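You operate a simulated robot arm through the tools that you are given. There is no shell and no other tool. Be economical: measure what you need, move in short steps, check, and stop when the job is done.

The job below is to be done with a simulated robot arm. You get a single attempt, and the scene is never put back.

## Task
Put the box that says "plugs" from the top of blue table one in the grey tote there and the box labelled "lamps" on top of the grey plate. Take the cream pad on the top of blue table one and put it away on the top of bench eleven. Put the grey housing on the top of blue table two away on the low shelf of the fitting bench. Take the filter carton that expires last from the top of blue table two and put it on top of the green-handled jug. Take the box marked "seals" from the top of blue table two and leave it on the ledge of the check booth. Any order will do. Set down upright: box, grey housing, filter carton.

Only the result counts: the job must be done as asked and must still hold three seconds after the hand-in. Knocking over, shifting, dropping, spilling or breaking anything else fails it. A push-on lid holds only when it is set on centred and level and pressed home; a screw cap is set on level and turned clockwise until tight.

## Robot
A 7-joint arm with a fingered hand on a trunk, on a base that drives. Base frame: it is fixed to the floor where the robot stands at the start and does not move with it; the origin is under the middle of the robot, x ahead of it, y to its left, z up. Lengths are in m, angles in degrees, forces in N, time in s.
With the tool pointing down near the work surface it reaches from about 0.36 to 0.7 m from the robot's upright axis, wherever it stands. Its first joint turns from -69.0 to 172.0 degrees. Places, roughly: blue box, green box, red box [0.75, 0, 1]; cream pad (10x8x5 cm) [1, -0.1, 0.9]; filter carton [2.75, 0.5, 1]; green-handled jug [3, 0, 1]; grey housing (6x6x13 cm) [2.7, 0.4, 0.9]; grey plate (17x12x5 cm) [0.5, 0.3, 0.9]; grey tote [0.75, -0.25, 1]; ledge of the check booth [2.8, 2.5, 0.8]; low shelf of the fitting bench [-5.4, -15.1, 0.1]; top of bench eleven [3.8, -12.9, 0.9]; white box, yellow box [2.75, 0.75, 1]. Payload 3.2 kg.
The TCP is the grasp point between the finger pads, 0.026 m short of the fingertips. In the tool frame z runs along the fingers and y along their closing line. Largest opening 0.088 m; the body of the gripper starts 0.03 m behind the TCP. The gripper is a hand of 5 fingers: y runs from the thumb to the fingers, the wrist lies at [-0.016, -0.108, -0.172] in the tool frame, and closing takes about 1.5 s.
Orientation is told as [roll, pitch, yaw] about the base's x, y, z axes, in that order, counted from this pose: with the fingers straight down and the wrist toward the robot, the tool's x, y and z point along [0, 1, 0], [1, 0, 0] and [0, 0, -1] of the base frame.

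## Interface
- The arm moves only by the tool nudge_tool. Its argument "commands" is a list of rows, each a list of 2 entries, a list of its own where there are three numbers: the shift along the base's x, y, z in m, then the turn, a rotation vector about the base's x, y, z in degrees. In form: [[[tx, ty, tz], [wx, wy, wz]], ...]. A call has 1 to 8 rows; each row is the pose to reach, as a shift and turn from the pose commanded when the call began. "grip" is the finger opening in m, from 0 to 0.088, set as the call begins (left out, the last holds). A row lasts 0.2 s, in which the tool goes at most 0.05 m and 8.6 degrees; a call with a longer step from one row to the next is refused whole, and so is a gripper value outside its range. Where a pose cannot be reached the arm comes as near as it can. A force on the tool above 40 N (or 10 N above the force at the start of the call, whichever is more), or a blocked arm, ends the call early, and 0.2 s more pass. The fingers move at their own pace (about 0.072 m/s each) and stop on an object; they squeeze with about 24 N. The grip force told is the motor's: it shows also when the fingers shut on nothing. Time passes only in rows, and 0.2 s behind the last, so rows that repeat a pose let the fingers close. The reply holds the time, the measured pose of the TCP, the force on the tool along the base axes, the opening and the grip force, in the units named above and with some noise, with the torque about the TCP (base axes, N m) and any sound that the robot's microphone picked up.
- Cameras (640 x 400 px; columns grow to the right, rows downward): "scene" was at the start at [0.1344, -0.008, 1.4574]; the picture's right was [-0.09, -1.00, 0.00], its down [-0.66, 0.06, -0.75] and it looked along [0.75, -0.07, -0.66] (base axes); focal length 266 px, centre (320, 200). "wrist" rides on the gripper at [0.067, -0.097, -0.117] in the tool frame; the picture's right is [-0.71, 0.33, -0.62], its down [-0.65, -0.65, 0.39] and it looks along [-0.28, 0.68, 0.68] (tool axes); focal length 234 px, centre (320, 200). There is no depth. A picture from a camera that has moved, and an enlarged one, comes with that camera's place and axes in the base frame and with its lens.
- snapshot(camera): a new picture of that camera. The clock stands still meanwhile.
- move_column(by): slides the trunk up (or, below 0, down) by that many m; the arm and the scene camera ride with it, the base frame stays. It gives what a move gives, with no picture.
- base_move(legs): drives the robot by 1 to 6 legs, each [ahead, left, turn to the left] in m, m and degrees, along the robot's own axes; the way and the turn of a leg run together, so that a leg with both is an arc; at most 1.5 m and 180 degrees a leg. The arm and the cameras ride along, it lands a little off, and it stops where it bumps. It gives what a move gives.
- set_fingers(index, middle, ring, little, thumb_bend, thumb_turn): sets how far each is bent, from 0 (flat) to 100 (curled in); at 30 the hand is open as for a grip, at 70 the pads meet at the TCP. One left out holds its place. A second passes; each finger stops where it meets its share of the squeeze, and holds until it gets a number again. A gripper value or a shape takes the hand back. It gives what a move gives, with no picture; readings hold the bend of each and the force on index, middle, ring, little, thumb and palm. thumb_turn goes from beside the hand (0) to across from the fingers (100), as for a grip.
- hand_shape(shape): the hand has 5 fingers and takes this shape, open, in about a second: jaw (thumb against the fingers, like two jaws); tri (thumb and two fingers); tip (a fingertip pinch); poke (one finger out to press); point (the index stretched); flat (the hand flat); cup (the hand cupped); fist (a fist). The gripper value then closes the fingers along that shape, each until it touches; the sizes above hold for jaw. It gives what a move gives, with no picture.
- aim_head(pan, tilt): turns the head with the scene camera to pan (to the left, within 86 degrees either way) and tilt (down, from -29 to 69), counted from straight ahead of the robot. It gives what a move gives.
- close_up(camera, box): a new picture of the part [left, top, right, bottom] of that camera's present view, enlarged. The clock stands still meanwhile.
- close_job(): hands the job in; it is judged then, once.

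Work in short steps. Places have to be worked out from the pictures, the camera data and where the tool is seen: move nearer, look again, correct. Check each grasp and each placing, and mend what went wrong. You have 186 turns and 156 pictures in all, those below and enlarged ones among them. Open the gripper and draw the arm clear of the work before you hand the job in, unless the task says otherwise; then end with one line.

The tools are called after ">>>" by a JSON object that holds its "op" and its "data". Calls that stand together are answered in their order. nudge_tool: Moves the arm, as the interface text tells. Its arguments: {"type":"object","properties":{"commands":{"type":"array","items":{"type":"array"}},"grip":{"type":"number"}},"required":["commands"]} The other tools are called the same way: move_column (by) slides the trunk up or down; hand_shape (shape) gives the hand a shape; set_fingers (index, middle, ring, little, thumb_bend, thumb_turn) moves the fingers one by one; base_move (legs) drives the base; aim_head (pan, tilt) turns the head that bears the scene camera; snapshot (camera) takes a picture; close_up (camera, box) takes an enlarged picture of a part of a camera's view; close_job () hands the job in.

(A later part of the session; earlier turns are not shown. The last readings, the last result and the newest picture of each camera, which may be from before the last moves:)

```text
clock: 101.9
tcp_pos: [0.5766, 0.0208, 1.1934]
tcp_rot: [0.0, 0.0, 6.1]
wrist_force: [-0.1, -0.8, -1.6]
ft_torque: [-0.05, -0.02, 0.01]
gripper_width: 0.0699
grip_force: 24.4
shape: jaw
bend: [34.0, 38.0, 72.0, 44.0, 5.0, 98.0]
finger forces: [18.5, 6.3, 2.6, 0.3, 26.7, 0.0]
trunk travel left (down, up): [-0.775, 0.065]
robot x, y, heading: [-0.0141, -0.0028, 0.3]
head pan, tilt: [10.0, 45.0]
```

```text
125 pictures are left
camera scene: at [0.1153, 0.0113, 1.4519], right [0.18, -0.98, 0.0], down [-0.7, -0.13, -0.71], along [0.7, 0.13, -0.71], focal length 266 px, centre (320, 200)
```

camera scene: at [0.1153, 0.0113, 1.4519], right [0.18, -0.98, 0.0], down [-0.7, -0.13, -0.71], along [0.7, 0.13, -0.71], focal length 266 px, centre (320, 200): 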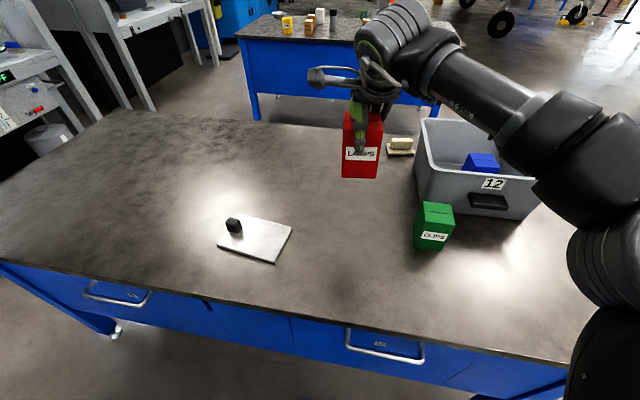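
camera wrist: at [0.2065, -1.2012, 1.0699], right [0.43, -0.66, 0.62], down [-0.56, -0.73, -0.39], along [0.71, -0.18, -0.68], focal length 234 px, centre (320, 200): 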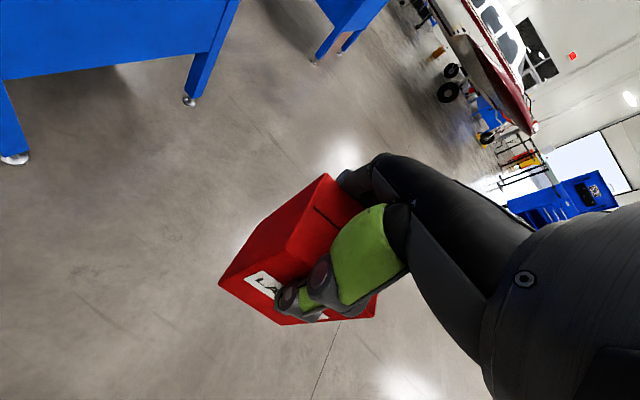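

The pad is still on the table (maybe shifted slightly). Plate centre confirmed at (0.520, 0.263), knob at (0.525, 0.327). I move the red box over the free part of the plate.

>>> {"op": "nudge_tool", "data": {"commands": [[[-0.01, 0.04, 0], [0, 0, -2]], [[-0.02, 0.08, 0], [0, 0, -4]], [[-0.03, 0.12, 0], [0, 0, -6]], [[-0.04, 0.16, 0], [0, 0, -8]], [[-0.057, 0.2, 0], [0, 0, -10]], [[-0.057, 0.219, -0.04], [0, 0, -10]], [[-0.057, 0.219, -0.085], [0, 0, -10]], [[-0.057, 0.219, -0.13], [0, 0, -10]]]}}

>>> {"op": "snapshot", "data": {"camera": "scene"}}

>>> {"op": "snapshot", "data": {"camera": "wrist"}}

```text
clock: 103.7
tcp_pos: [0.5197, 0.2416, 1.0606]
tcp_rot: [0.0, -0.1, -4.0]
wrist_force: [0.2, -0.3, -2.3]
ft_torque: [0.02, 0.0, -0.03]
gripper_width: 0.0695
grip_force: 23.7
shape: jaw
bend: [35.0, 39.0, 72.0, 44.0, 5.0, 98.0]
finger forces: [18.2, 6.4, 2.9, 0.4, 26.6, 0.1]
out of reach, approached as far as the arm can: row 5, 6, 7
trunk travel left (down, up): [-0.775, 0.065]
robot x, y, heading: [-0.012, -0.0044, 0.4]
head pan, tilt: [10.0, 45.0]
```

```text
124 pictures are left
camera scene: at [0.1157, 0.0115, 1.4518], right [0.18, -0.98, 0.0], down [-0.7, -0.13, -0.71], along [0.7, 0.13, -0.71], focal length 266 px, centre (320, 200)
```

scene: 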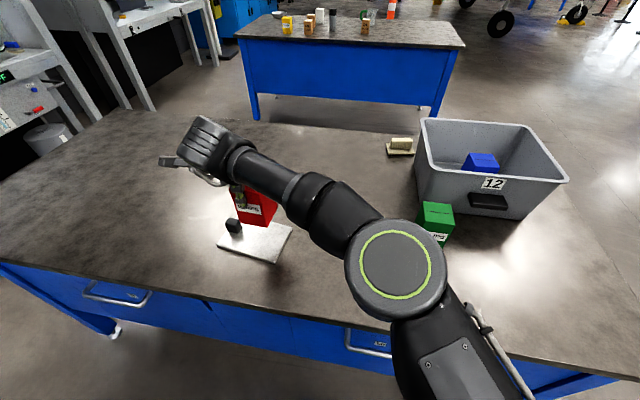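

```text
123 pictures are left
camera wrist: at [0.4267, 0.3149, 1.1793], right [0.28, -0.73, 0.62], down [-0.7, -0.6, -0.39], along [0.66, -0.33, -0.68], focal length 234 px, centre (320, 200)
```

wrist: 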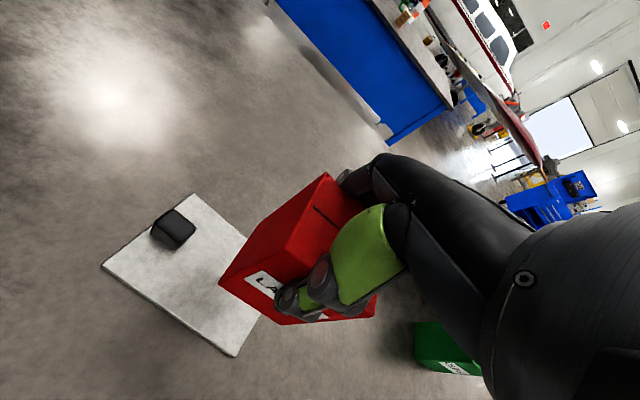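

Box hovers over the plate; I zoom to determine its footprint relative to the plate.

>>> {"op": "close_up", "data": {"camera": "scene", "box": [200, 170, 320, 270]}}

>>> {"op": "close_up", "data": {"camera": "wrist", "box": [90, 160, 410, 360]}}

```text
4.00 times, centred on (260, 220) of scene
camera zoom: at [0.1157, 0.0115, 1.4518], right [0.18, -0.98, 0.0], down [-0.7, -0.13, -0.71], along [0.7, 0.13, -0.71], focal length 1065 px, centre (560, 120)
```

zoom: 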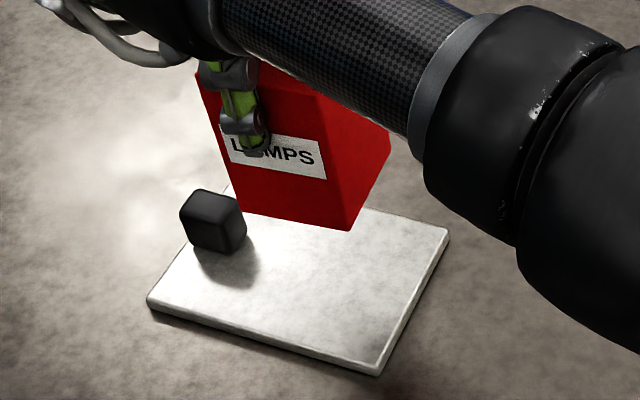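

```text
2.00 times, centred on (250, 260) of wrist
camera zoom: at [0.4267, 0.3149, 1.1793], right [0.28, -0.73, 0.62], down [-0.7, -0.6, -0.39], along [0.66, -0.33, -0.68], focal length 468 px, centre (460, 80)
```

zoom: 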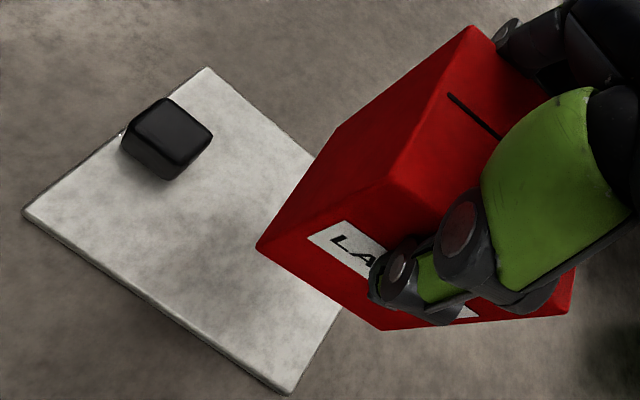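

Box bottom centre ≈(0.515, 0.235), within the plate's clear area. I lower gently.

>>> {"op": "nudge_tool", "data": {"commands": [[[0, 0, -0.035], [0, 0, 0]], [[0, 0, -0.065], [0, 0, 0]], [[0, 0, -0.085], [0, 0, 0]]]}}

>>> {"op": "nudge_tool", "data": {"commands": [[[0, 0, -0.004], [0, 0, 0]], [[0, 0, -0.007], [0, 0, 0]], [[0, 0, -0.01], [0, 0, 0]], [[0, 0, -0.012], [0, 0, 0]]]}}

>>> {"op": "close_up", "data": {"camera": "scene", "box": [180, 150, 340, 290]}}

```text
clock: 104.5
tcp_pos: [0.5184, 0.2418, 0.9768]
tcp_rot: [0.0, -0.1, -4.0]
wrist_force: [0.3, -0.6, -2.0]
ft_torque: [0.05, -0.01, -0.02]
gripper_width: 0.0695
grip_force: 24.1
shape: jaw
bend: [35.0, 39.0, 72.0, 44.0, 5.0, 98.0]
finger forces: [18.0, 6.3, 2.7, 0.5, 26.4, 0.1]
trunk travel left (down, up): [-0.775, 0.065]
robot x, y, heading: [-0.0157, -0.003, 0.4]
head pan, tilt: [10.0, 45.0]
```

```text
clock: 105.5
tcp_pos: [0.519, 0.2396, 0.9648]
tcp_rot: [0.0, -0.1, -4.0]
wrist_force: [1.2, -0.1, -0.3]
ft_torque: [0.05, -0.06, 0.04]
gripper_width: 0.0698
grip_force: 23.9
shape: jaw
bend: [35.0, 39.0, 72.0, 44.0, 5.0, 98.0]
finger forces: [18.3, 6.4, 2.7, 0.5, 26.6, 0.0]
trunk travel left (down, up): [-0.775, 0.065]
robot x, y, heading: [-0.0142, -0.0047, 0.3]
head pan, tilt: [10.0, 45.0]
```

```text
2.86 times, centred on (260, 220) of scene
camera zoom: at [0.115, 0.0112, 1.4519], right [0.18, -0.98, 0.0], down [-0.7, -0.13, -0.71], along [0.7, 0.13, -0.71], focal length 760 px, centre (491, 143)
```

zoom: 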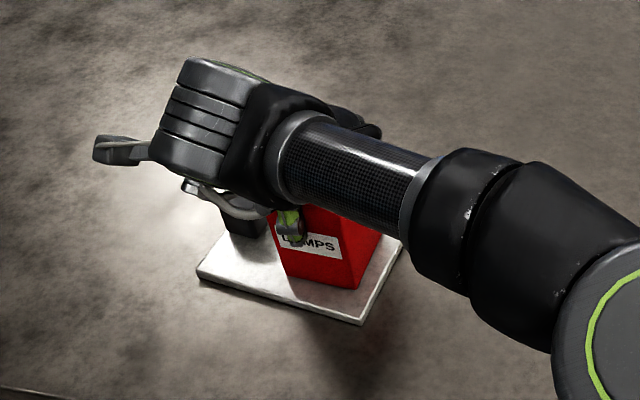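

Just about in contact. Another 3 mm for firm contact, then release.

>>> {"op": "nudge_tool", "data": {"commands": [[[0, 0, -0.0015], [0, 0, 0]], [[0, 0, -0.003], [0, 0, 0]]]}}

```text
clock: 106.1
tcp_pos: [0.5187, 0.2391, 0.9651]
tcp_rot: [0.1, -0.2, -4.2]
wrist_force: [-1.4, -0.9, 7.6]
ft_torque: [0.14, -0.19, -0.01]
gripper_width: 0.0696
grip_force: 23.8
shape: jaw
bend: [35.0, 38.0, 72.0, 44.0, 4.0, 98.0]
finger forces: [19.8, 6.9, 2.8, 0.6, 28.0, 0.1]
trunk travel left (down, up): [-0.775, 0.065]
robot x, y, heading: [-0.0138, -0.0029, 0.5]
head pan, tilt: [10.0, 45.0]
```

Contact. Release and lift straight up.

>>> {"op": "nudge_tool", "data": {"commands": [[[0, 0, 0.002], [0, 0, 0]], [[0, 0, 0.002], [0, 0, 0]], [[0, 0, 0.002], [0, 0, 0]], [[0, 0, 0.002], [0, 0, 0]], [[0, 0, 0.02], [0, 0, 0]], [[0, 0, 0.045], [0, 0, 0]], [[0, 0, 0.08], [0, 0, 0]], [[0, 0, 0.12], [0, 0, 0]]], "grip": 0.088}}

>>> {"op": "nudge_tool", "data": {"commands": [[[0, 0, 0.03], [0, 0, 0]], [[0.02, -0.04, 0.05], [0, 0, 0]], [[0.04, -0.08, 0.08], [0, 0, 0]], [[0.05, -0.12, 0.11], [0, 0, 0]], [[0.06, -0.16, 0.13], [0, 0, 0]]]}}

>>> {"op": "snapshot", "data": {"camera": "scene"}}

```text
clock: 107.9
tcp_pos: [0.5178, 0.2395, 1.0825]
tcp_rot: [0.0, -0.2, -3.9]
wrist_force: [-0.2, -0.2, 0.2]
ft_torque: [0.05, 0.02, -0.01]
gripper_width: 0.0878
grip_force: 0.1
shape: jaw
bend: [30.0, 30.0, 30.0, 30.0, 30.0, 97.0]
finger forces: [0.0, 0.0, 0.1, 0.0, 0.0, 0.0]
trunk travel left (down, up): [-0.775, 0.065]
robot x, y, heading: [-0.0169, -0.0035, 0.4]
head pan, tilt: [10.0, 45.0]
```

```text
refused: row 3 steps farther than a row can; nothing moved
```

```text
119 pictures are left
camera scene: at [0.1148, 0.011, 1.4518], right [0.18, -0.98, 0.0], down [-0.7, -0.13, -0.71], along [0.7, 0.13, -0.71], focal length 266 px, centre (320, 200)
```

scene: 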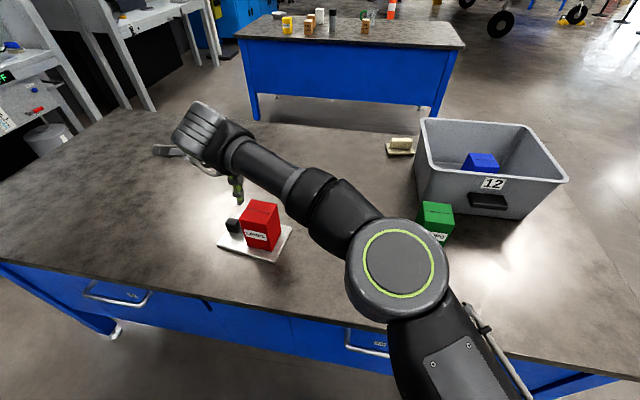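

Red stands on the plate. I lift the hand, draw it in, then drive around to face table two.

>>> {"op": "nudge_tool", "data": {"commands": [[[0, 0, 0.04], [0, 0, 0]], [[0, 0, 0.08], [0, 0, 0]], [[0.02, -0.04, 0.1], [0, 0, 0]], [[0.03, -0.08, 0.12], [0, 0, 0]], [[0.03, -0.12, 0.14], [0, 0, 1]], [[0.0, -0.15, 0.16], [0, 0, 2]], [[-0.03, -0.18, 0.17], [0, 0, 3]], [[-0.06, -0.2, 0.19], [0, 0, 4]]]}}

>>> {"op": "base_move", "data": {"legs": [[-0.25, 0, 0], [0, -1.3, 0], [1.5, 0, 0], [0.6, 0, 0], [0, 1.4, 0]]}}

>>> {"op": "aim_head", "data": {"pan": 10, "tilt": 35}}

>>> {"op": "snapshot", "data": {"camera": "scene"}}

>>> {"op": "snapshot", "data": {"camera": "wrist"}}

```text
clock: 109.7
tcp_pos: [0.4572, 0.0391, 1.2748]
tcp_rot: [0.1, -0.1, 0.0]
wrist_force: [-0.8, 0.2, -0.8]
ft_torque: [-0.03, -0.04, -0.02]
gripper_width: 0.088
grip_force: 0.1
shape: jaw
bend: [30.0, 30.0, 30.0, 30.0, 30.0, 97.0]
finger forces: [0.0, 0.0, 0.0, 0.1, 0.0, 0.0]
out of reach, approached as far as the arm can: row 1, 2, 3
trunk travel left (down, up): [-0.775, 0.065]
robot x, y, heading: [-0.013, -0.002, 0.4]
head pan, tilt: [10.0, 45.0]
```

```text
clock: 134.2
tcp_pos: [2.2737, 0.1787, 1.274]
tcp_rot: [0.0, 0.0, 1.2]
wrist_force: [-0.6, 0.6, -0.3]
ft_torque: [-0.01, 0.02, 0.0]
gripper_width: 0.0876
grip_force: 0.2
shape: jaw
bend: [30.0, 30.0, 30.0, 30.0, 30.0, 97.0]
finger forces: [0.0, 0.0, 0.0, 0.0, 0.0, 0.0]
trunk travel left (down, up): [-0.775, 0.065]
robot x, y, heading: [1.8022, 0.1256, 1.6]
head pan, tilt: [10.0, 45.0]
```

```text
clock: 134.9
tcp_pos: [2.2733, 0.1775, 1.2728]
tcp_rot: [0.0, 0.0, 1.3]
wrist_force: [-0.5, -0.2, 0.2]
ft_torque: [0.01, 0.04, 0.02]
gripper_width: 0.0877
grip_force: 0.1
shape: jaw
bend: [30.0, 30.0, 30.0, 30.0, 30.0, 97.0]
finger forces: [0.0, 0.1, 0.1, 0.0, 0.1, 0.1]
trunk travel left (down, up): [-0.775, 0.065]
robot x, y, heading: [1.8037, 0.1271, 1.5]
head pan, tilt: [10.0, 35.0]
```

```text
118 pictures are left
camera scene: at [1.9376, 0.144, 1.4666], right [0.2, -0.98, 0.0], down [-0.56, -0.12, -0.82], along [0.8, 0.16, -0.57], focal length 266 px, centre (320, 200)
```

scene: 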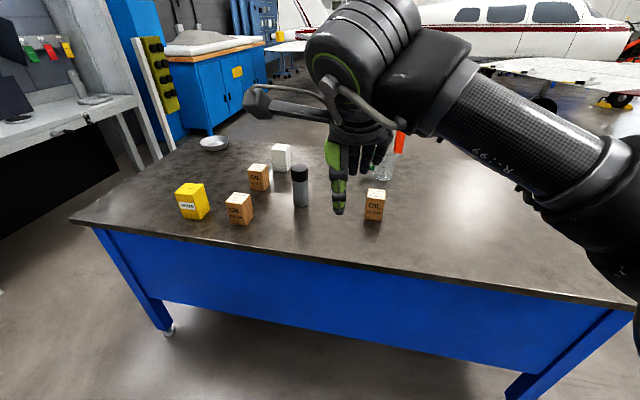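

```text
117 pictures are left
camera wrist: at [2.1759, 0.2437, 1.391], right [0.35, -0.7, 0.62], down [-0.64, -0.66, -0.39], along [0.69, -0.26, -0.68], focal length 234 px, centre (320, 200)
```

wrist: 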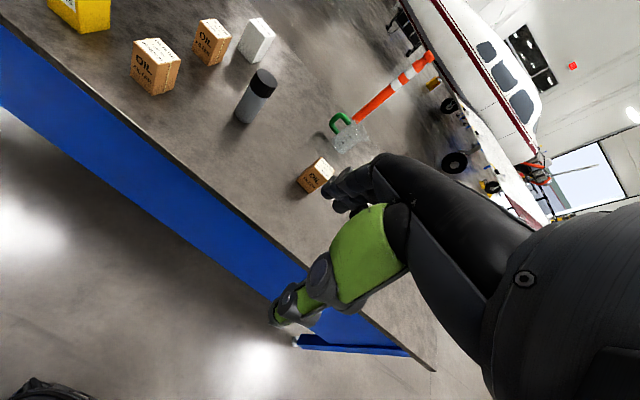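

Three OIL FILTER cartons, a yellow box, a white box, the grey housing (cylinder) and the jug. I zoom in on the labels.

>>> {"op": "close_up", "data": {"camera": "scene", "box": [170, 135, 320, 235]}}

>>> {"op": "close_up", "data": {"camera": "scene", "box": [340, 150, 420, 230]}}

>>> {"op": "close_up", "data": {"camera": "wrist", "box": [40, 0, 390, 210]}}

```text
4.00 times, centred on (245, 185) of scene
camera zoom: at [1.9376, 0.144, 1.4666], right [0.2, -0.98, 0.0], down [-0.56, -0.12, -0.82], along [0.8, 0.16, -0.57], focal length 1065 px, centre (620, 260)
```

zoom: 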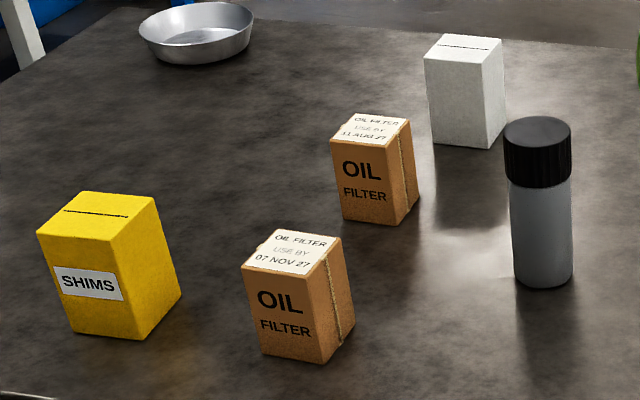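

```text
5.00 times, centred on (380, 190) of scene
camera zoom: at [1.9376, 0.144, 1.4666], right [0.2, -0.98, 0.0], down [-0.56, -0.12, -0.82], along [0.8, 0.16, -0.57], focal length 1331 px, centre (20, 250)
```

zoom: 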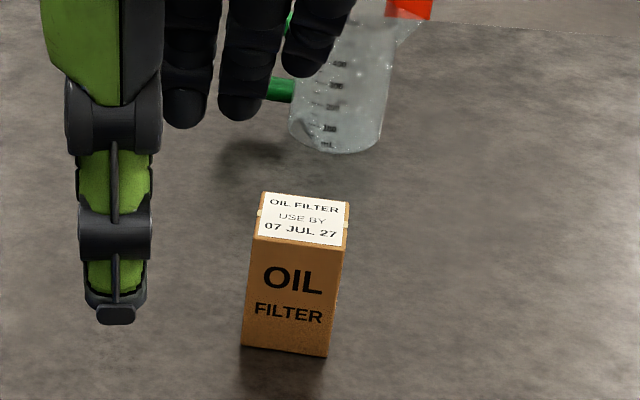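

```text
1.83 times, centred on (215, 105) of wrist
camera zoom: at [2.1759, 0.2437, 1.391], right [0.35, -0.7, 0.62], down [-0.64, -0.66, -0.39], along [0.69, -0.26, -0.68], focal length 428 px, centre (512, 374)
```

zoom: 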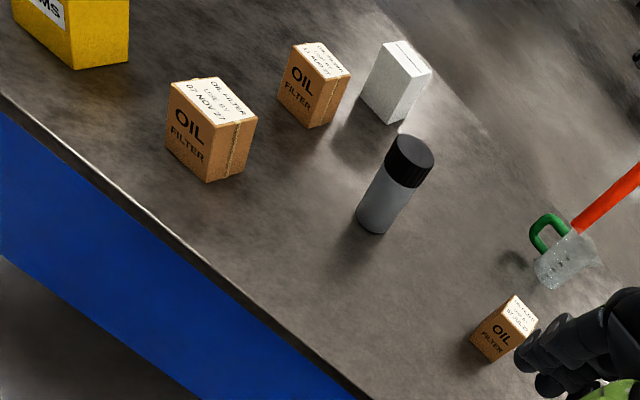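

Yellow is SHIMS, so white should be SEALS. I read the dates more closely.

>>> {"op": "close_up", "data": {"camera": "scene", "box": [240, 158, 280, 178]}}

>>> {"op": "close_up", "data": {"camera": "scene", "box": [225, 185, 265, 210]}}

```text
16.00 times, centred on (260, 168) of scene
camera zoom: at [1.9376, 0.144, 1.4666], right [0.2, -0.98, 0.0], down [-0.56, -0.12, -0.82], along [0.8, 0.16, -0.57], focal length 4259 px, centre (1280, 712)
```

zoom: 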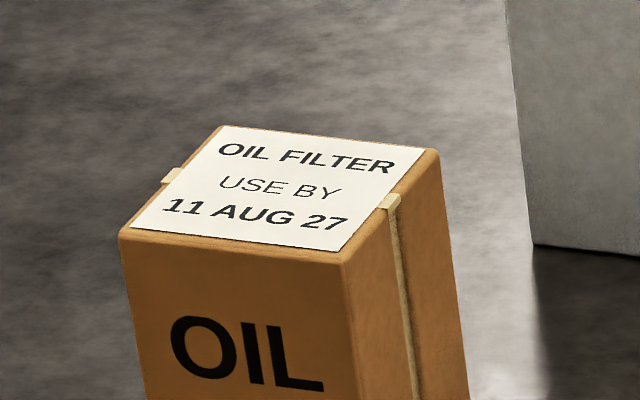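

```text
16.00 times, centred on (245, 198) of scene
camera zoom: at [1.9376, 0.144, 1.4666], right [0.2, -0.98, 0.0], down [-0.56, -0.12, -0.82], along [0.8, 0.16, -0.57], focal length 4259 px, centre (1520, 240)
```

zoom: 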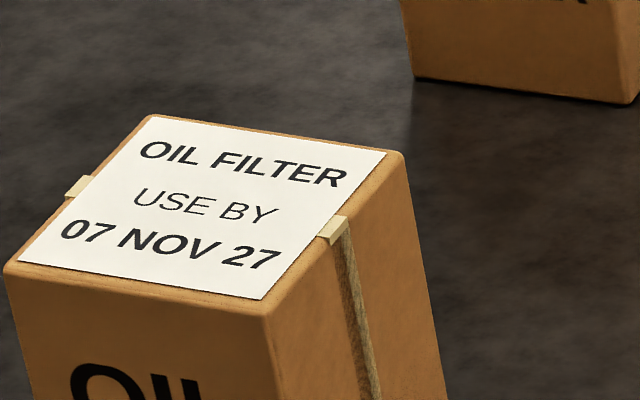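

NOV 27 is the latest: the near carton at about (2.617, 0.568). I take a closer look at the jug's top (open or lidded?).

>>> {"op": "close_up", "data": {"camera": "wrist", "box": [310, 90, 390, 170]}}

>>> {"op": "aim_head", "data": {"pan": 45, "tilt": 15}}

>>> {"op": "snapshot", "data": {"camera": "scene"}}

>>> {"op": "aim_head", "data": {"pan": -20, "tilt": 15}}

>>> {"op": "snapshot", "data": {"camera": "scene"}}

```text
5.00 times, centred on (350, 130) of wrist
camera zoom: at [2.1759, 0.2437, 1.391], right [0.35, -0.7, 0.62], down [-0.64, -0.66, -0.39], along [0.69, -0.26, -0.68], focal length 1171 px, centre (170, 550)
```

zoom: 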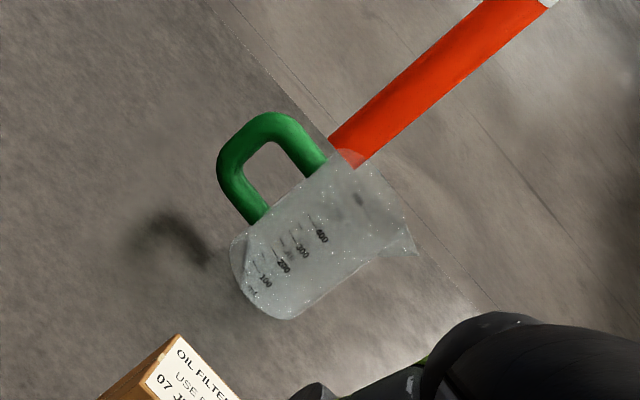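

```text
clock: 135.9
tcp_pos: [2.2742, 0.1797, 1.2723]
tcp_rot: [-0.1, 0.0, 1.2]
wrist_force: [-0.3, -0.8, 0.2]
ft_torque: [0.01, 0.01, 0.01]
gripper_width: 0.0878
grip_force: 0.2
shape: jaw
bend: [30.0, 30.0, 30.0, 30.0, 30.0, 97.0]
finger forces: [0.1, 0.0, 0.1, 0.1, 0.0, 0.1]
trunk travel left (down, up): [-0.775, 0.065]
robot x, y, heading: [1.8019, 0.1274, 1.9]
head pan, tilt: [45.0, 15.0]
```

```text
110 pictures are left
camera scene: at [1.9157, 0.1941, 1.4986], right [0.73, -0.69, 0.0], down [-0.18, -0.19, -0.97], along [0.66, 0.7, -0.26], focal length 266 px, centre (320, 200)
```

scene: 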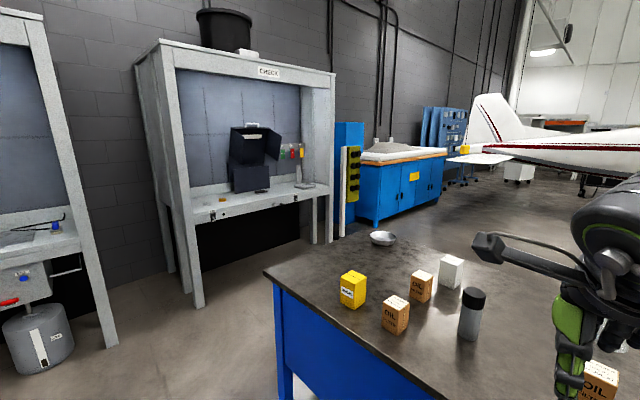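

```text
clock: 137.3
tcp_pos: [2.2743, 0.1784, 1.2734]
tcp_rot: [0.0, 0.0, 1.2]
wrist_force: [-1.1, -0.2, 0.7]
ft_torque: [0.02, 0.0, 0.0]
gripper_width: 0.0877
grip_force: 0.0
shape: jaw
bend: [30.0, 30.0, 30.0, 30.0, 30.0, 97.0]
finger forces: [0.0, 0.0, 0.1, 0.0, 0.0, 0.0]
trunk travel left (down, up): [-0.775, 0.065]
robot x, y, heading: [1.8028, 0.1239, 1.5]
head pan, tilt: [-20.0, 15.0]
```

```text
109 pictures are left
camera scene: at [1.9401, 0.0969, 1.4987], right [-0.31, -0.95, 0.0], down [-0.25, 0.08, -0.97], along [0.92, -0.3, -0.26], focal length 266 px, centre (320, 200)
```

scene: 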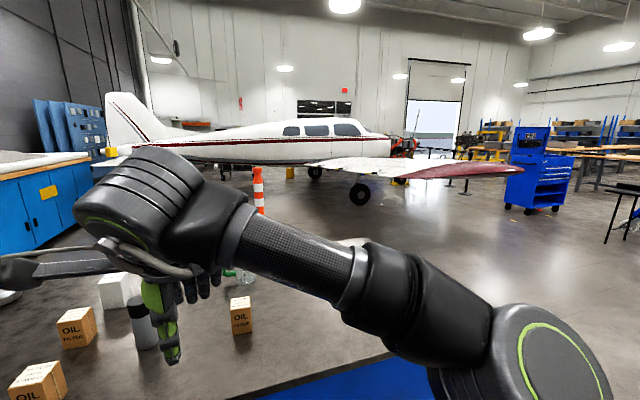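

The jug is open with a rim maybe 9–10 cm; I'll measure it from the far side. First I approach the NOV 27 carton.

>>> {"op": "base_move", "data": {"legs": [[0, 0, -1.5], [0.34, 0.44, 0]]}}

>>> {"op": "aim_head", "data": {"pan": 0, "tilt": 52}}

>>> {"op": "snapshot", "data": {"camera": "scene"}}

>>> {"op": "snapshot", "data": {"camera": "wrist"}}

```text
clock: 140.8
tcp_pos: [2.6149, 0.6072, 1.2731]
tcp_rot: [0.0, 0.0, -0.2]
wrist_force: [1.0, 0.1, 0.5]
ft_torque: [-0.07, 0.0, 0.03]
gripper_width: 0.0878
grip_force: 0.0
shape: jaw
bend: [30.0, 30.0, 30.0, 30.0, 30.0, 97.0]
finger forces: [0.1, 0.0, 0.0, 0.0, 0.0, 0.0]
trunk travel left (down, up): [-0.775, 0.065]
robot x, y, heading: [2.1389, 0.5679, 0.2]
head pan, tilt: [-20.0, 15.0]
```

```text
clock: 141.9
tcp_pos: [2.6142, 0.608, 1.2731]
tcp_rot: [-0.1, -0.1, -0.2]
wrist_force: [-0.3, -0.5, -0.5]
ft_torque: [-0.01, 0.02, 0.01]
gripper_width: 0.088
grip_force: 0.2
shape: jaw
bend: [30.0, 30.0, 30.0, 30.0, 30.0, 97.0]
finger forces: [0.1, 0.0, 0.1, 0.0, 0.0, 0.1]
trunk travel left (down, up): [-0.775, 0.065]
robot x, y, heading: [2.1393, 0.5674, 0.3]
head pan, tilt: [0.0, 52.0]
```

```text
108 pictures are left
camera scene: at [2.2656, 0.5664, 1.4423], right [0.0, -1.0, 0.0], down [-0.79, 0.0, -0.62], along [0.62, 0.0, -0.79], focal length 266 px, centre (320, 200)
```

scene: 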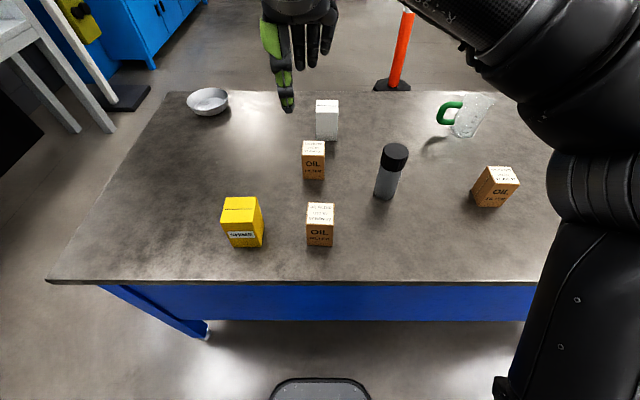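

```text
107 pictures are left
camera wrist: at [2.5176, 0.6757, 1.3911], right [0.33, -0.71, 0.62], down [-0.66, -0.65, -0.39], along [0.68, -0.28, -0.68], focal length 234 px, centre (320, 200)
```

wrist: 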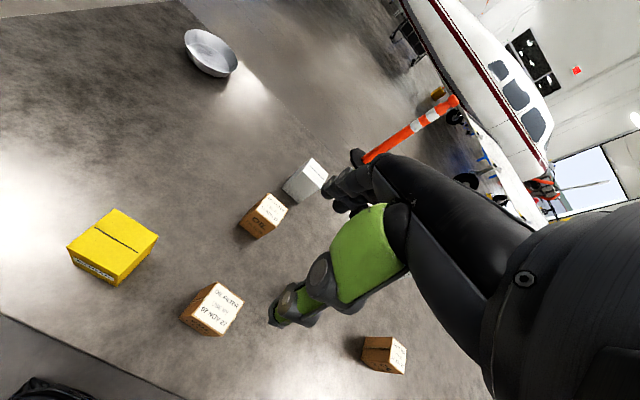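

>>> {"op": "close_up", "data": {"camera": "scene", "box": [280, 170, 400, 260]}}

>>> {"op": "close_up", "data": {"camera": "scene", "box": [290, 80, 510, 210]}}

```text
4.44 times, centred on (340, 215) of scene
camera zoom: at [2.2656, 0.5664, 1.4423], right [0.0, -1.0, 0.0], down [-0.79, 0.0, -0.62], along [0.62, 0.0, -0.79], focal length 1183 px, centre (231, 133)
```

zoom: 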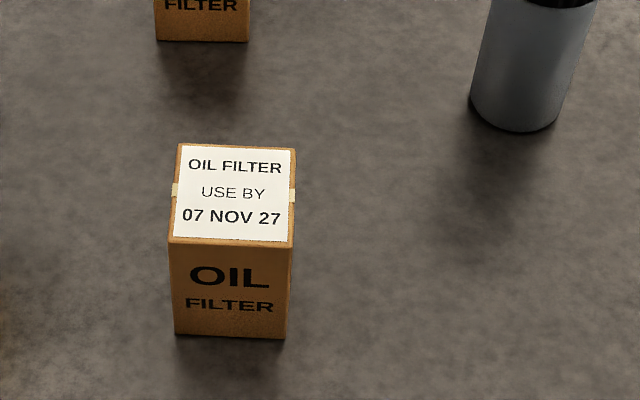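

```text
2.91 times, centred on (400, 145) of scene
camera zoom: at [2.2656, 0.5664, 1.4423], right [0.0, -1.0, 0.0], down [-0.79, 0.0, -0.62], along [0.62, 0.0, -0.79], focal length 774 px, centre (87, 360)
```

zoom: 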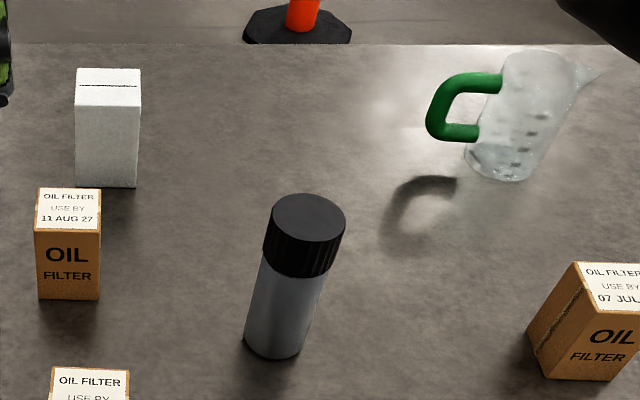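

Carton is 6×6×9.5 cm, centre (2.609, 0.565), top 0.955; jug outer diameter ≈8 cm so the carton can rest on its rim. I move above and descend.

>>> {"op": "nudge_tool", "data": {"commands": [[[-0.0055, -0.02, -0.04], [0, 0, -2]], [[-0.0055, -0.0425, -0.08], [0, 0, -2]], [[-0.0055, -0.0425, -0.125], [0, 0, -2]], [[-0.0055, -0.0425, -0.17], [0, 0, -2]], [[-0.0055, -0.0425, -0.215], [0, 0, -2]], [[-0.0055, -0.0425, -0.255], [0, 0, -2]]]}}

>>> {"op": "close_up", "data": {"camera": "scene", "box": [240, 140, 400, 260]}}

```text
clock: 143.3
tcp_pos: [2.6084, 0.5653, 1.016]
tcp_rot: [0.1, 0.0, -2.2]
wrist_force: [0.8, -0.4, -1.3]
ft_torque: [-0.02, -0.01, -0.01]
gripper_width: 0.0879
grip_force: 0.1
shape: jaw
bend: [30.0, 30.0, 30.0, 30.0, 30.0, 97.0]
finger forces: [0.0, 0.1, 0.0, 0.0, 0.1, 0.0]
trunk travel left (down, up): [-0.775, 0.065]
robot x, y, heading: [2.1404, 0.5665, 0.4]
head pan, tilt: [0.0, 52.0]
```

```text
3.33 times, centred on (320, 200) of scene
camera zoom: at [2.2663, 0.5668, 1.4422], right [0.0, -1.0, 0.0], down [-0.79, 0.0, -0.62], along [0.62, 0.0, -0.79], focal length 887 px, centre (320, 200)
```

zoom: 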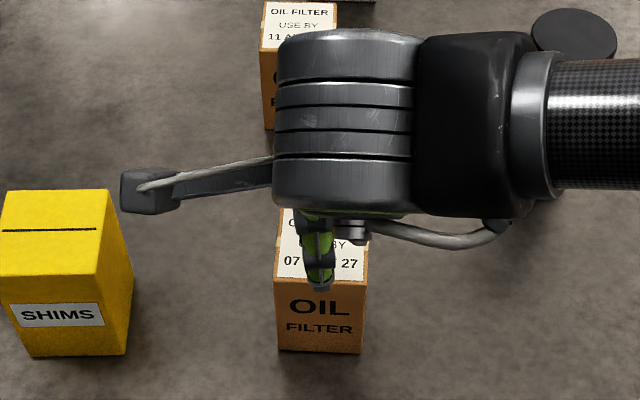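

Aligned. Descend to grasp height and close.

>>> {"op": "nudge_tool", "data": {"commands": [[[0, 0, -0.03], [0, 0, 0]], [[0, 0, -0.055], [0, 0, 0]], [[0, 0, -0.076], [0, 0, 0]]]}}

>>> {"op": "nudge_tool", "data": {"commands": [[[0, 0, 0], [0, 0, 0]], [[0, 0, 0], [0, 0, 0]], [[0, 0, 0], [0, 0, 0]], [[0, 0, 0], [0, 0, 0]], [[0, 0, 0], [0, 0, 0]], [[0, 0, 0], [0, 0, 0]], [[0, 0, 0], [0, 0, 0]], [[0, 0, 0], [0, 0, 0]]], "grip": 0.0}}

```text
clock: 144.1
tcp_pos: [2.6098, 0.5654, 0.9422]
tcp_rot: [0.0, -0.1, -2.2]
wrist_force: [0.5, -0.2, 1.3]
ft_torque: [-0.02, -0.03, -0.01]
gripper_width: 0.088
grip_force: 0.0
shape: jaw
bend: [30.0, 30.0, 30.0, 30.0, 30.0, 97.0]
finger forces: [0.9, 0.0, 0.1, 0.1, 0.0, 0.0]
trunk travel left (down, up): [-0.775, 0.065]
robot x, y, heading: [2.141, 0.5687, 0.4]
head pan, tilt: [0.0, 52.0]
```

```text
clock: 145.9
tcp_pos: [2.6094, 0.565, 0.9416]
tcp_rot: [0.1, -0.1, -2.3]
wrist_force: [0.7, -0.7, 2.8]
ft_torque: [0.07, 0.16, -0.01]
gripper_width: 0.0613
grip_force: 23.7
shape: jaw
bend: [34.0, 37.0, 71.0, 42.0, 8.0, 99.0]
finger forces: [17.1, 6.4, 2.3, 0.0, 23.3, 0.0]
trunk travel left (down, up): [-0.775, 0.065]
robot x, y, heading: [2.1366, 0.5673, 0.3]
head pan, tilt: [0.0, 52.0]
```

Gripped (0.061). Lift straight up and confirm.

>>> {"op": "nudge_tool", "data": {"commands": [[[0, 0, 0.04], [0, 0, 0]], [[0, 0, 0.085], [0, 0, 0]], [[0, 0, 0.13], [0, 0, 0]], [[0, 0, 0.175], [0, 0, 0]], [[0, 0, 0.22], [0, 0, 0]], [[0, 0, 0.265], [0, 0, 0]], [[-0.03, 0, 0.3], [0, 0, 0]]]}}

>>> {"op": "snapshot", "data": {"camera": "wrist"}}

```text
clock: 147.5
tcp_pos: [2.5773, 0.5664, 1.2435]
tcp_rot: [0.0, 0.0, -2.1]
wrist_force: [-0.4, -0.2, -2.9]
ft_torque: [-0.01, -0.03, 0.02]
gripper_width: 0.0602
grip_force: 23.6
shape: jaw
bend: [35.0, 37.0, 72.0, 42.0, 11.0, 99.0]
finger forces: [15.2, 6.4, 2.0, 0.1, 22.7, 0.1]
trunk travel left (down, up): [-0.775, 0.065]
robot x, y, heading: [2.1402, 0.5662, 0.2]
head pan, tilt: [0.0, 52.0]
```

```text
103 pictures are left
camera wrist: at [2.4821, 0.6369, 1.361], right [0.3, -0.72, 0.62], down [-0.68, -0.62, -0.39], along [0.67, -0.3, -0.68], focal length 234 px, centre (320, 200)
```

wrist: 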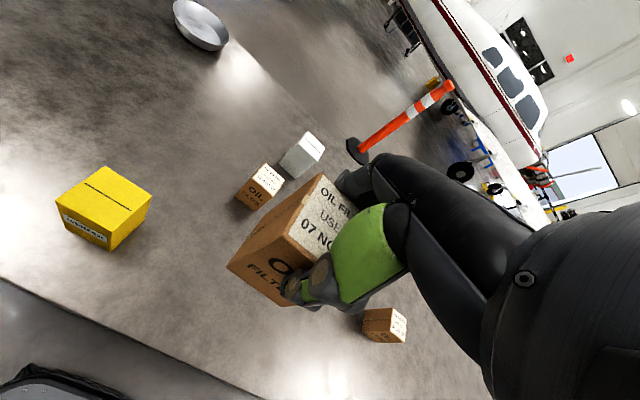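

Held well. Drive around the right end of table two to its far side, turning away from the table.

>>> {"op": "base_move", "data": {"legs": [[-0.3, 0, 0], [0, -1.5, 0], [0, -0.25, 0], [1.5, 0, 0], [0.45, 0, 0], [0, 0, -180]]}}

>>> {"op": "aim_head", "data": {"pan": -45, "tilt": 30}}

>>> {"op": "snapshot", "data": {"camera": "scene"}}

```text
clock: 174.7
tcp_pos: [3.3435, -1.1989, 1.2421]
tcp_rot: [0.0, 0.0, 175.0]
wrist_force: [0.1, -0.4, -3.2]
ft_torque: [0.03, -0.02, 0.0]
gripper_width: 0.0597
grip_force: 24.3
shape: jaw
bend: [35.0, 37.0, 72.0, 42.0, 11.0, 99.0]
finger forces: [15.0, 6.3, 1.8, 0.0, 21.9, 0.1]
trunk travel left (down, up): [-0.775, 0.065]
robot x, y, heading: [3.7831, -1.222, 177.4]
head pan, tilt: [0.0, 52.0]
```

```text
clock: 175.9
tcp_pos: [3.3436, -1.199, 1.2413]
tcp_rot: [0.0, 0.1, 174.9]
wrist_force: [-0.3, 1.0, -3.8]
ft_torque: [0.03, -0.01, -0.01]
gripper_width: 0.0598
grip_force: 24.6
shape: jaw
bend: [35.0, 37.0, 72.0, 42.0, 11.0, 99.0]
finger forces: [14.9, 6.2, 1.8, 0.1, 21.9, 0.0]
trunk travel left (down, up): [-0.775, 0.065]
robot x, y, heading: [3.7787, -1.2243, 177.3]
head pan, tilt: [-45.0, 30.0]
```

```text
102 pictures are left
camera scene: at [3.6721, -1.1535, 1.4744], right [0.74, 0.68, 0.0], down [0.34, -0.37, -0.87], along [-0.58, 0.64, -0.5], focal length 266 px, centre (320, 200)
```

scene: 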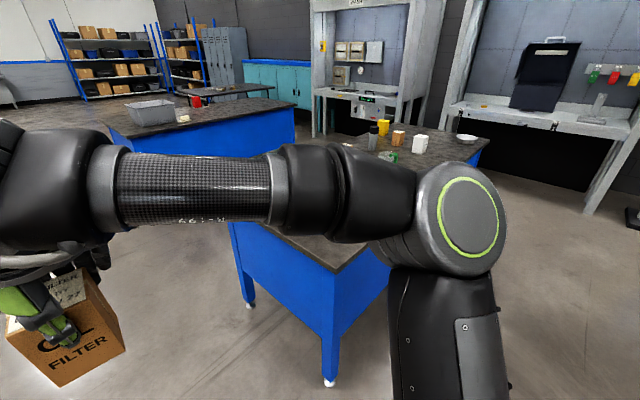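

Clear path. Straighten heading and slide along the far side to y≈0.06.

>>> {"op": "base_move", "data": {"legs": [[0, 0, 2.6], [0, -1.28, 0]]}}

>>> {"op": "aim_head", "data": {"pan": 0, "tilt": 45}}

>>> {"op": "snapshot", "data": {"camera": "scene"}}

```text
clock: 182.7
tcp_pos: [3.3488, 0.0572, 1.2429]
tcp_rot: [0.0, 0.0, 177.0]
wrist_force: [-0.2, 0.8, -3.3]
ft_torque: [0.0, 0.01, 0.03]
gripper_width: 0.0598
grip_force: 23.8
shape: jaw
bend: [35.0, 37.0, 72.0, 42.0, 11.0, 99.0]
finger forces: [15.0, 6.1, 1.7, 0.0, 21.9, 0.0]
trunk travel left (down, up): [-0.775, 0.065]
robot x, y, heading: [3.7862, 0.0524, 179.5]
head pan, tilt: [-45.0, 30.0]
```

```text
clock: 183.8
tcp_pos: [3.3481, 0.0577, 1.2418]
tcp_rot: [0.1, 0.0, 177.2]
wrist_force: [-0.2, 0.6, -3.5]
ft_torque: [0.02, -0.02, 0.0]
gripper_width: 0.0597
grip_force: 23.7
shape: jaw
bend: [35.0, 37.0, 72.0, 42.0, 11.0, 99.0]
finger forces: [15.0, 6.2, 1.8, 0.0, 21.9, 0.0]
trunk travel left (down, up): [-0.775, 0.065]
robot x, y, heading: [3.7883, 0.049, 179.5]
head pan, tilt: [0.0, 45.0]
```

```text
101 pictures are left
camera scene: at [3.6568, 0.0523, 1.4518], right [0.01, 1.0, 0.0], down [0.71, -0.01, -0.71], along [-0.71, 0.01, -0.71], focal length 266 px, centre (320, 200)
```

scene: 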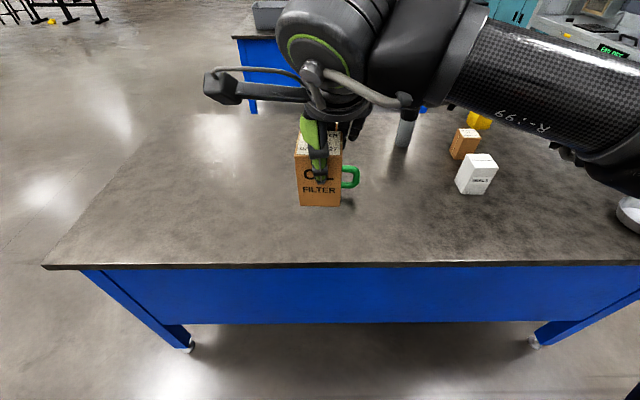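

The carton hides the jug. I shift the tool to the left (−y) and move the base ahead 0.17, then look.

>>> {"op": "nudge_tool", "data": {"commands": [[[0, -0.04, 0.01], [0, 0, 0]], [[0, -0.08, 0.02], [0, 0, 0]], [[0, -0.12, 0.03], [0, 0, 0]], [[0, -0.15, 0.03], [0, 0, 0]]]}}

>>> {"op": "base_move", "data": {"legs": [[0.17, 0, 0]]}}

>>> {"op": "snapshot", "data": {"camera": "scene"}}

>>> {"op": "snapshot", "data": {"camera": "wrist"}}

```text
clock: 184.8
tcp_pos: [3.3487, -0.095, 1.2711]
tcp_rot: [-0.2, 0.0, 177.1]
wrist_force: [-0.4, 0.1, -3.0]
ft_torque: [-0.02, 0.02, 0.0]
gripper_width: 0.06
grip_force: 23.9
shape: jaw
bend: [36.0, 37.0, 72.0, 42.0, 11.0, 99.0]
finger forces: [14.9, 6.4, 2.1, 0.0, 21.9, 0.0]
trunk travel left (down, up): [-0.775, 0.065]
robot x, y, heading: [3.7831, 0.0502, 179.6]
head pan, tilt: [0.0, 45.0]
```

```text
clock: 186.2
tcp_pos: [3.1804, -0.0907, 1.2721]
tcp_rot: [-0.1, 0.1, 177.2]
wrist_force: [-0.4, 0.4, -4.1]
ft_torque: [-0.02, -0.01, 0.02]
gripper_width: 0.0598
grip_force: 24.0
shape: jaw
bend: [36.0, 37.0, 72.0, 42.0, 11.0, 99.0]
finger forces: [14.9, 6.4, 1.9, 0.0, 22.0, 0.0]
trunk travel left (down, up): [-0.775, 0.065]
robot x, y, heading: [3.6209, 0.0519, 179.6]
head pan, tilt: [0.0, 45.0]
```

```text
100 pictures are left
camera scene: at [3.4885, 0.0531, 1.4519], right [0.01, 1.0, 0.0], down [0.71, -0.01, -0.71], along [-0.71, 0.01, -0.71], focal length 266 px, centre (320, 200)
```

scene: 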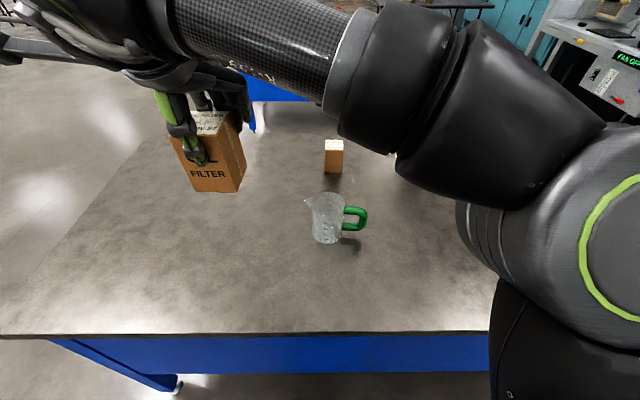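

```text
99 pictures are left
camera wrist: at [3.2746, -0.1617, 1.39], right [-0.3, 0.72, 0.62], down [0.69, 0.62, -0.39], along [-0.67, 0.31, -0.68], focal length 234 px, centre (320, 200)
```

wrist: 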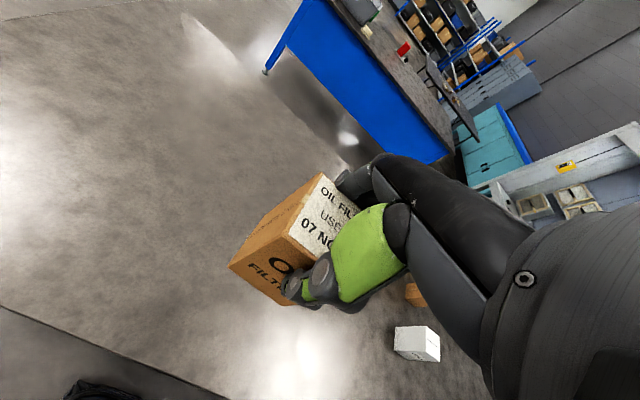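

>>> {"op": "close_up", "data": {"camera": "scene", "box": [290, 180, 380, 260]}}

>>> {"op": "close_up", "data": {"camera": "wrist", "box": [380, 310, 450, 370]}}

```text
5.00 times, centred on (335, 220) of scene
camera zoom: at [3.4885, 0.0531, 1.4519], right [0.01, 1.0, 0.0], down [0.71, -0.01, -0.71], along [-0.71, 0.01, -0.71], focal length 1331 px, centre (245, 100)
```

zoom: 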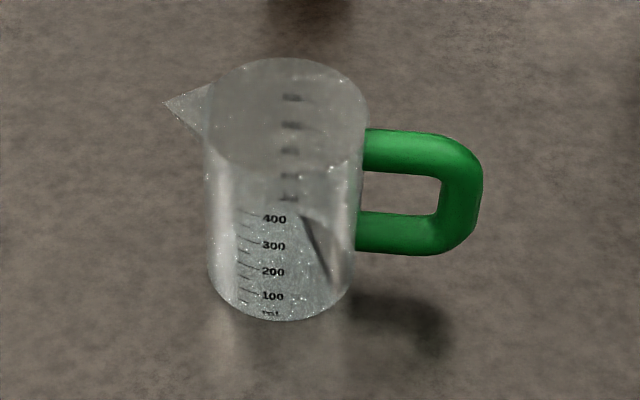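

```text
6.67 times, centred on (415, 340) of wrist
camera zoom: at [3.2746, -0.1617, 1.39], right [-0.3, 0.72, 0.62], down [0.69, 0.62, -0.39], along [-0.67, 0.31, -0.68], focal length 1561 px, centre (-313, -733)
```

zoom: 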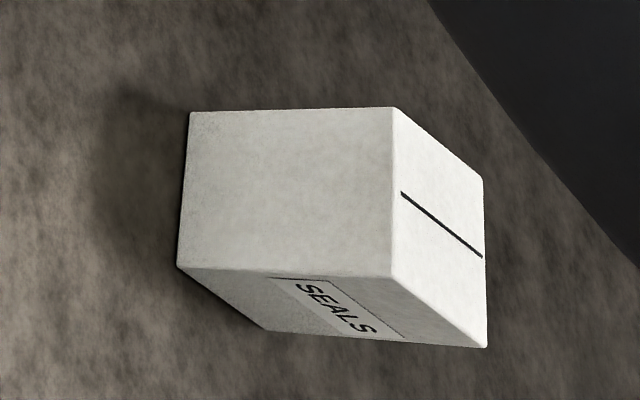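

White is confirmed SEALS. Jug rim: centre ≈(3.023, 0.077), z≈0.978, outer diameter 8 cm; tolerance for the carton is ~5 mm. I move to hover above the rim.

>>> {"op": "nudge_tool", "data": {"commands": [[[-0.033, 0.034, 0], [0, 0, 0]], [[-0.066, 0.068, 0], [0, 0, 0]], [[-0.099, 0.102, 0], [0, 0, 0]], [[-0.132, 0.136, 0], [0, 0, 0]], [[-0.162, 0.168, 0], [0, 0, 0]], [[-0.162, 0.168, -0.045], [0, 0, 0]], [[-0.162, 0.168, -0.09], [0, 0, 0]], [[-0.162, 0.168, -0.135], [0, 0, 0]]]}}

>>> {"op": "nudge_tool", "data": {"commands": [[[0, 0, -0.02], [0, 0, 0]], [[0, 0, -0.035], [0, 0, 0]]]}}

>>> {"op": "snapshot", "data": {"camera": "scene"}}

>>> {"op": "snapshot", "data": {"camera": "wrist"}}

```text
clock: 188.1
tcp_pos: [3.0162, 0.0758, 1.136]
tcp_rot: [0.1, 0.0, 177.1]
wrist_force: [-0.3, 0.1, -2.8]
ft_torque: [0.01, -0.01, -0.03]
gripper_width: 0.0594
grip_force: 23.8
shape: jaw
bend: [36.0, 37.0, 72.0, 42.0, 11.0, 99.0]
finger forces: [14.8, 6.3, 1.8, 0.0, 21.8, 0.1]
trunk travel left (down, up): [-0.775, 0.065]
robot x, y, heading: [3.6182, 0.0516, 179.5]
head pan, tilt: [0.0, 45.0]
```

```text
clock: 188.7
tcp_pos: [3.0172, 0.0778, 1.1026]
tcp_rot: [-0.1, 0.0, 177.1]
wrist_force: [-0.4, -0.2, -3.3]
ft_torque: [-0.02, 0.0, 0.01]
gripper_width: 0.0591
grip_force: 23.8
shape: jaw
bend: [36.0, 37.0, 72.0, 42.0, 11.0, 99.0]
finger forces: [14.6, 6.3, 1.9, 0.1, 21.8, 0.0]
trunk travel left (down, up): [-0.775, 0.065]
robot x, y, heading: [3.62, 0.0481, 179.5]
head pan, tilt: [0.0, 45.0]
```

```text
96 pictures are left
camera scene: at [3.4874, 0.0536, 1.4518], right [0.01, 1.0, 0.0], down [0.71, -0.01, -0.71], along [-0.71, 0.01, -0.71], focal length 266 px, centre (320, 200)
```

scene: 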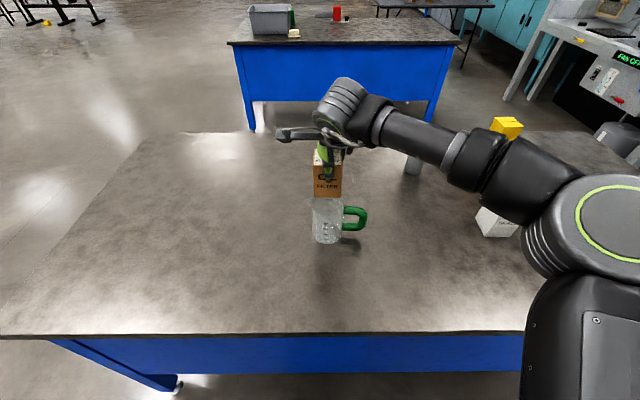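

```text
95 pictures are left
camera wrist: at [3.1116, 0.0067, 1.2192], right [-0.3, 0.72, 0.62], down [0.69, 0.62, -0.39], along [-0.66, 0.31, -0.68], focal length 234 px, centre (320, 200)
```

wrist: 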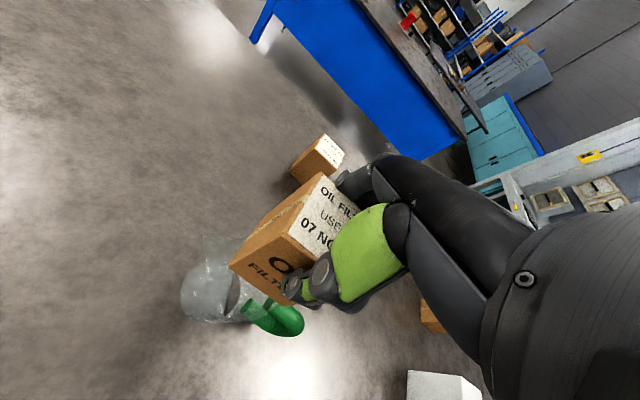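

>>> {"op": "close_up", "data": {"camera": "scene", "box": [290, 130, 380, 250]}}

>>> {"op": "close_up", "data": {"camera": "wrist", "box": [170, 160, 350, 350]}}

```text
3.33 times, centred on (335, 190) of scene
camera zoom: at [3.4874, 0.0536, 1.4518], right [0.01, 1.0, 0.0], down [0.71, -0.01, -0.71], along [-0.71, 0.01, -0.71], focal length 887 px, centre (270, 233)
```

zoom: 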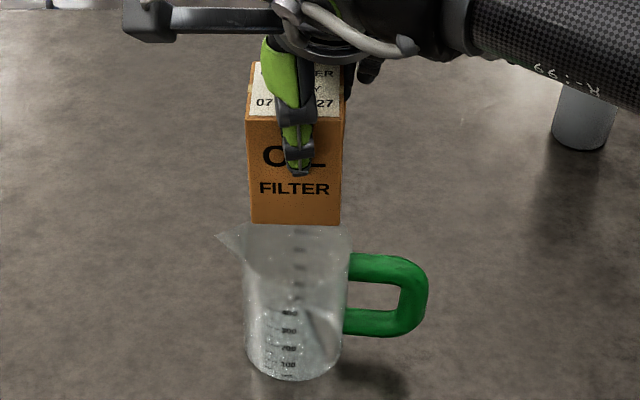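

```text
2.11 times, centred on (260, 255) of wrist
camera zoom: at [3.1116, 0.0067, 1.2192], right [-0.3, 0.72, 0.62], down [0.69, 0.62, -0.39], along [-0.66, 0.31, -0.68], focal length 493 px, centre (446, 84)
```

zoom: 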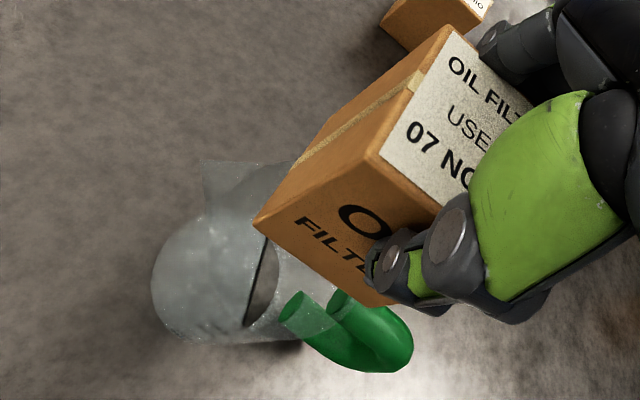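

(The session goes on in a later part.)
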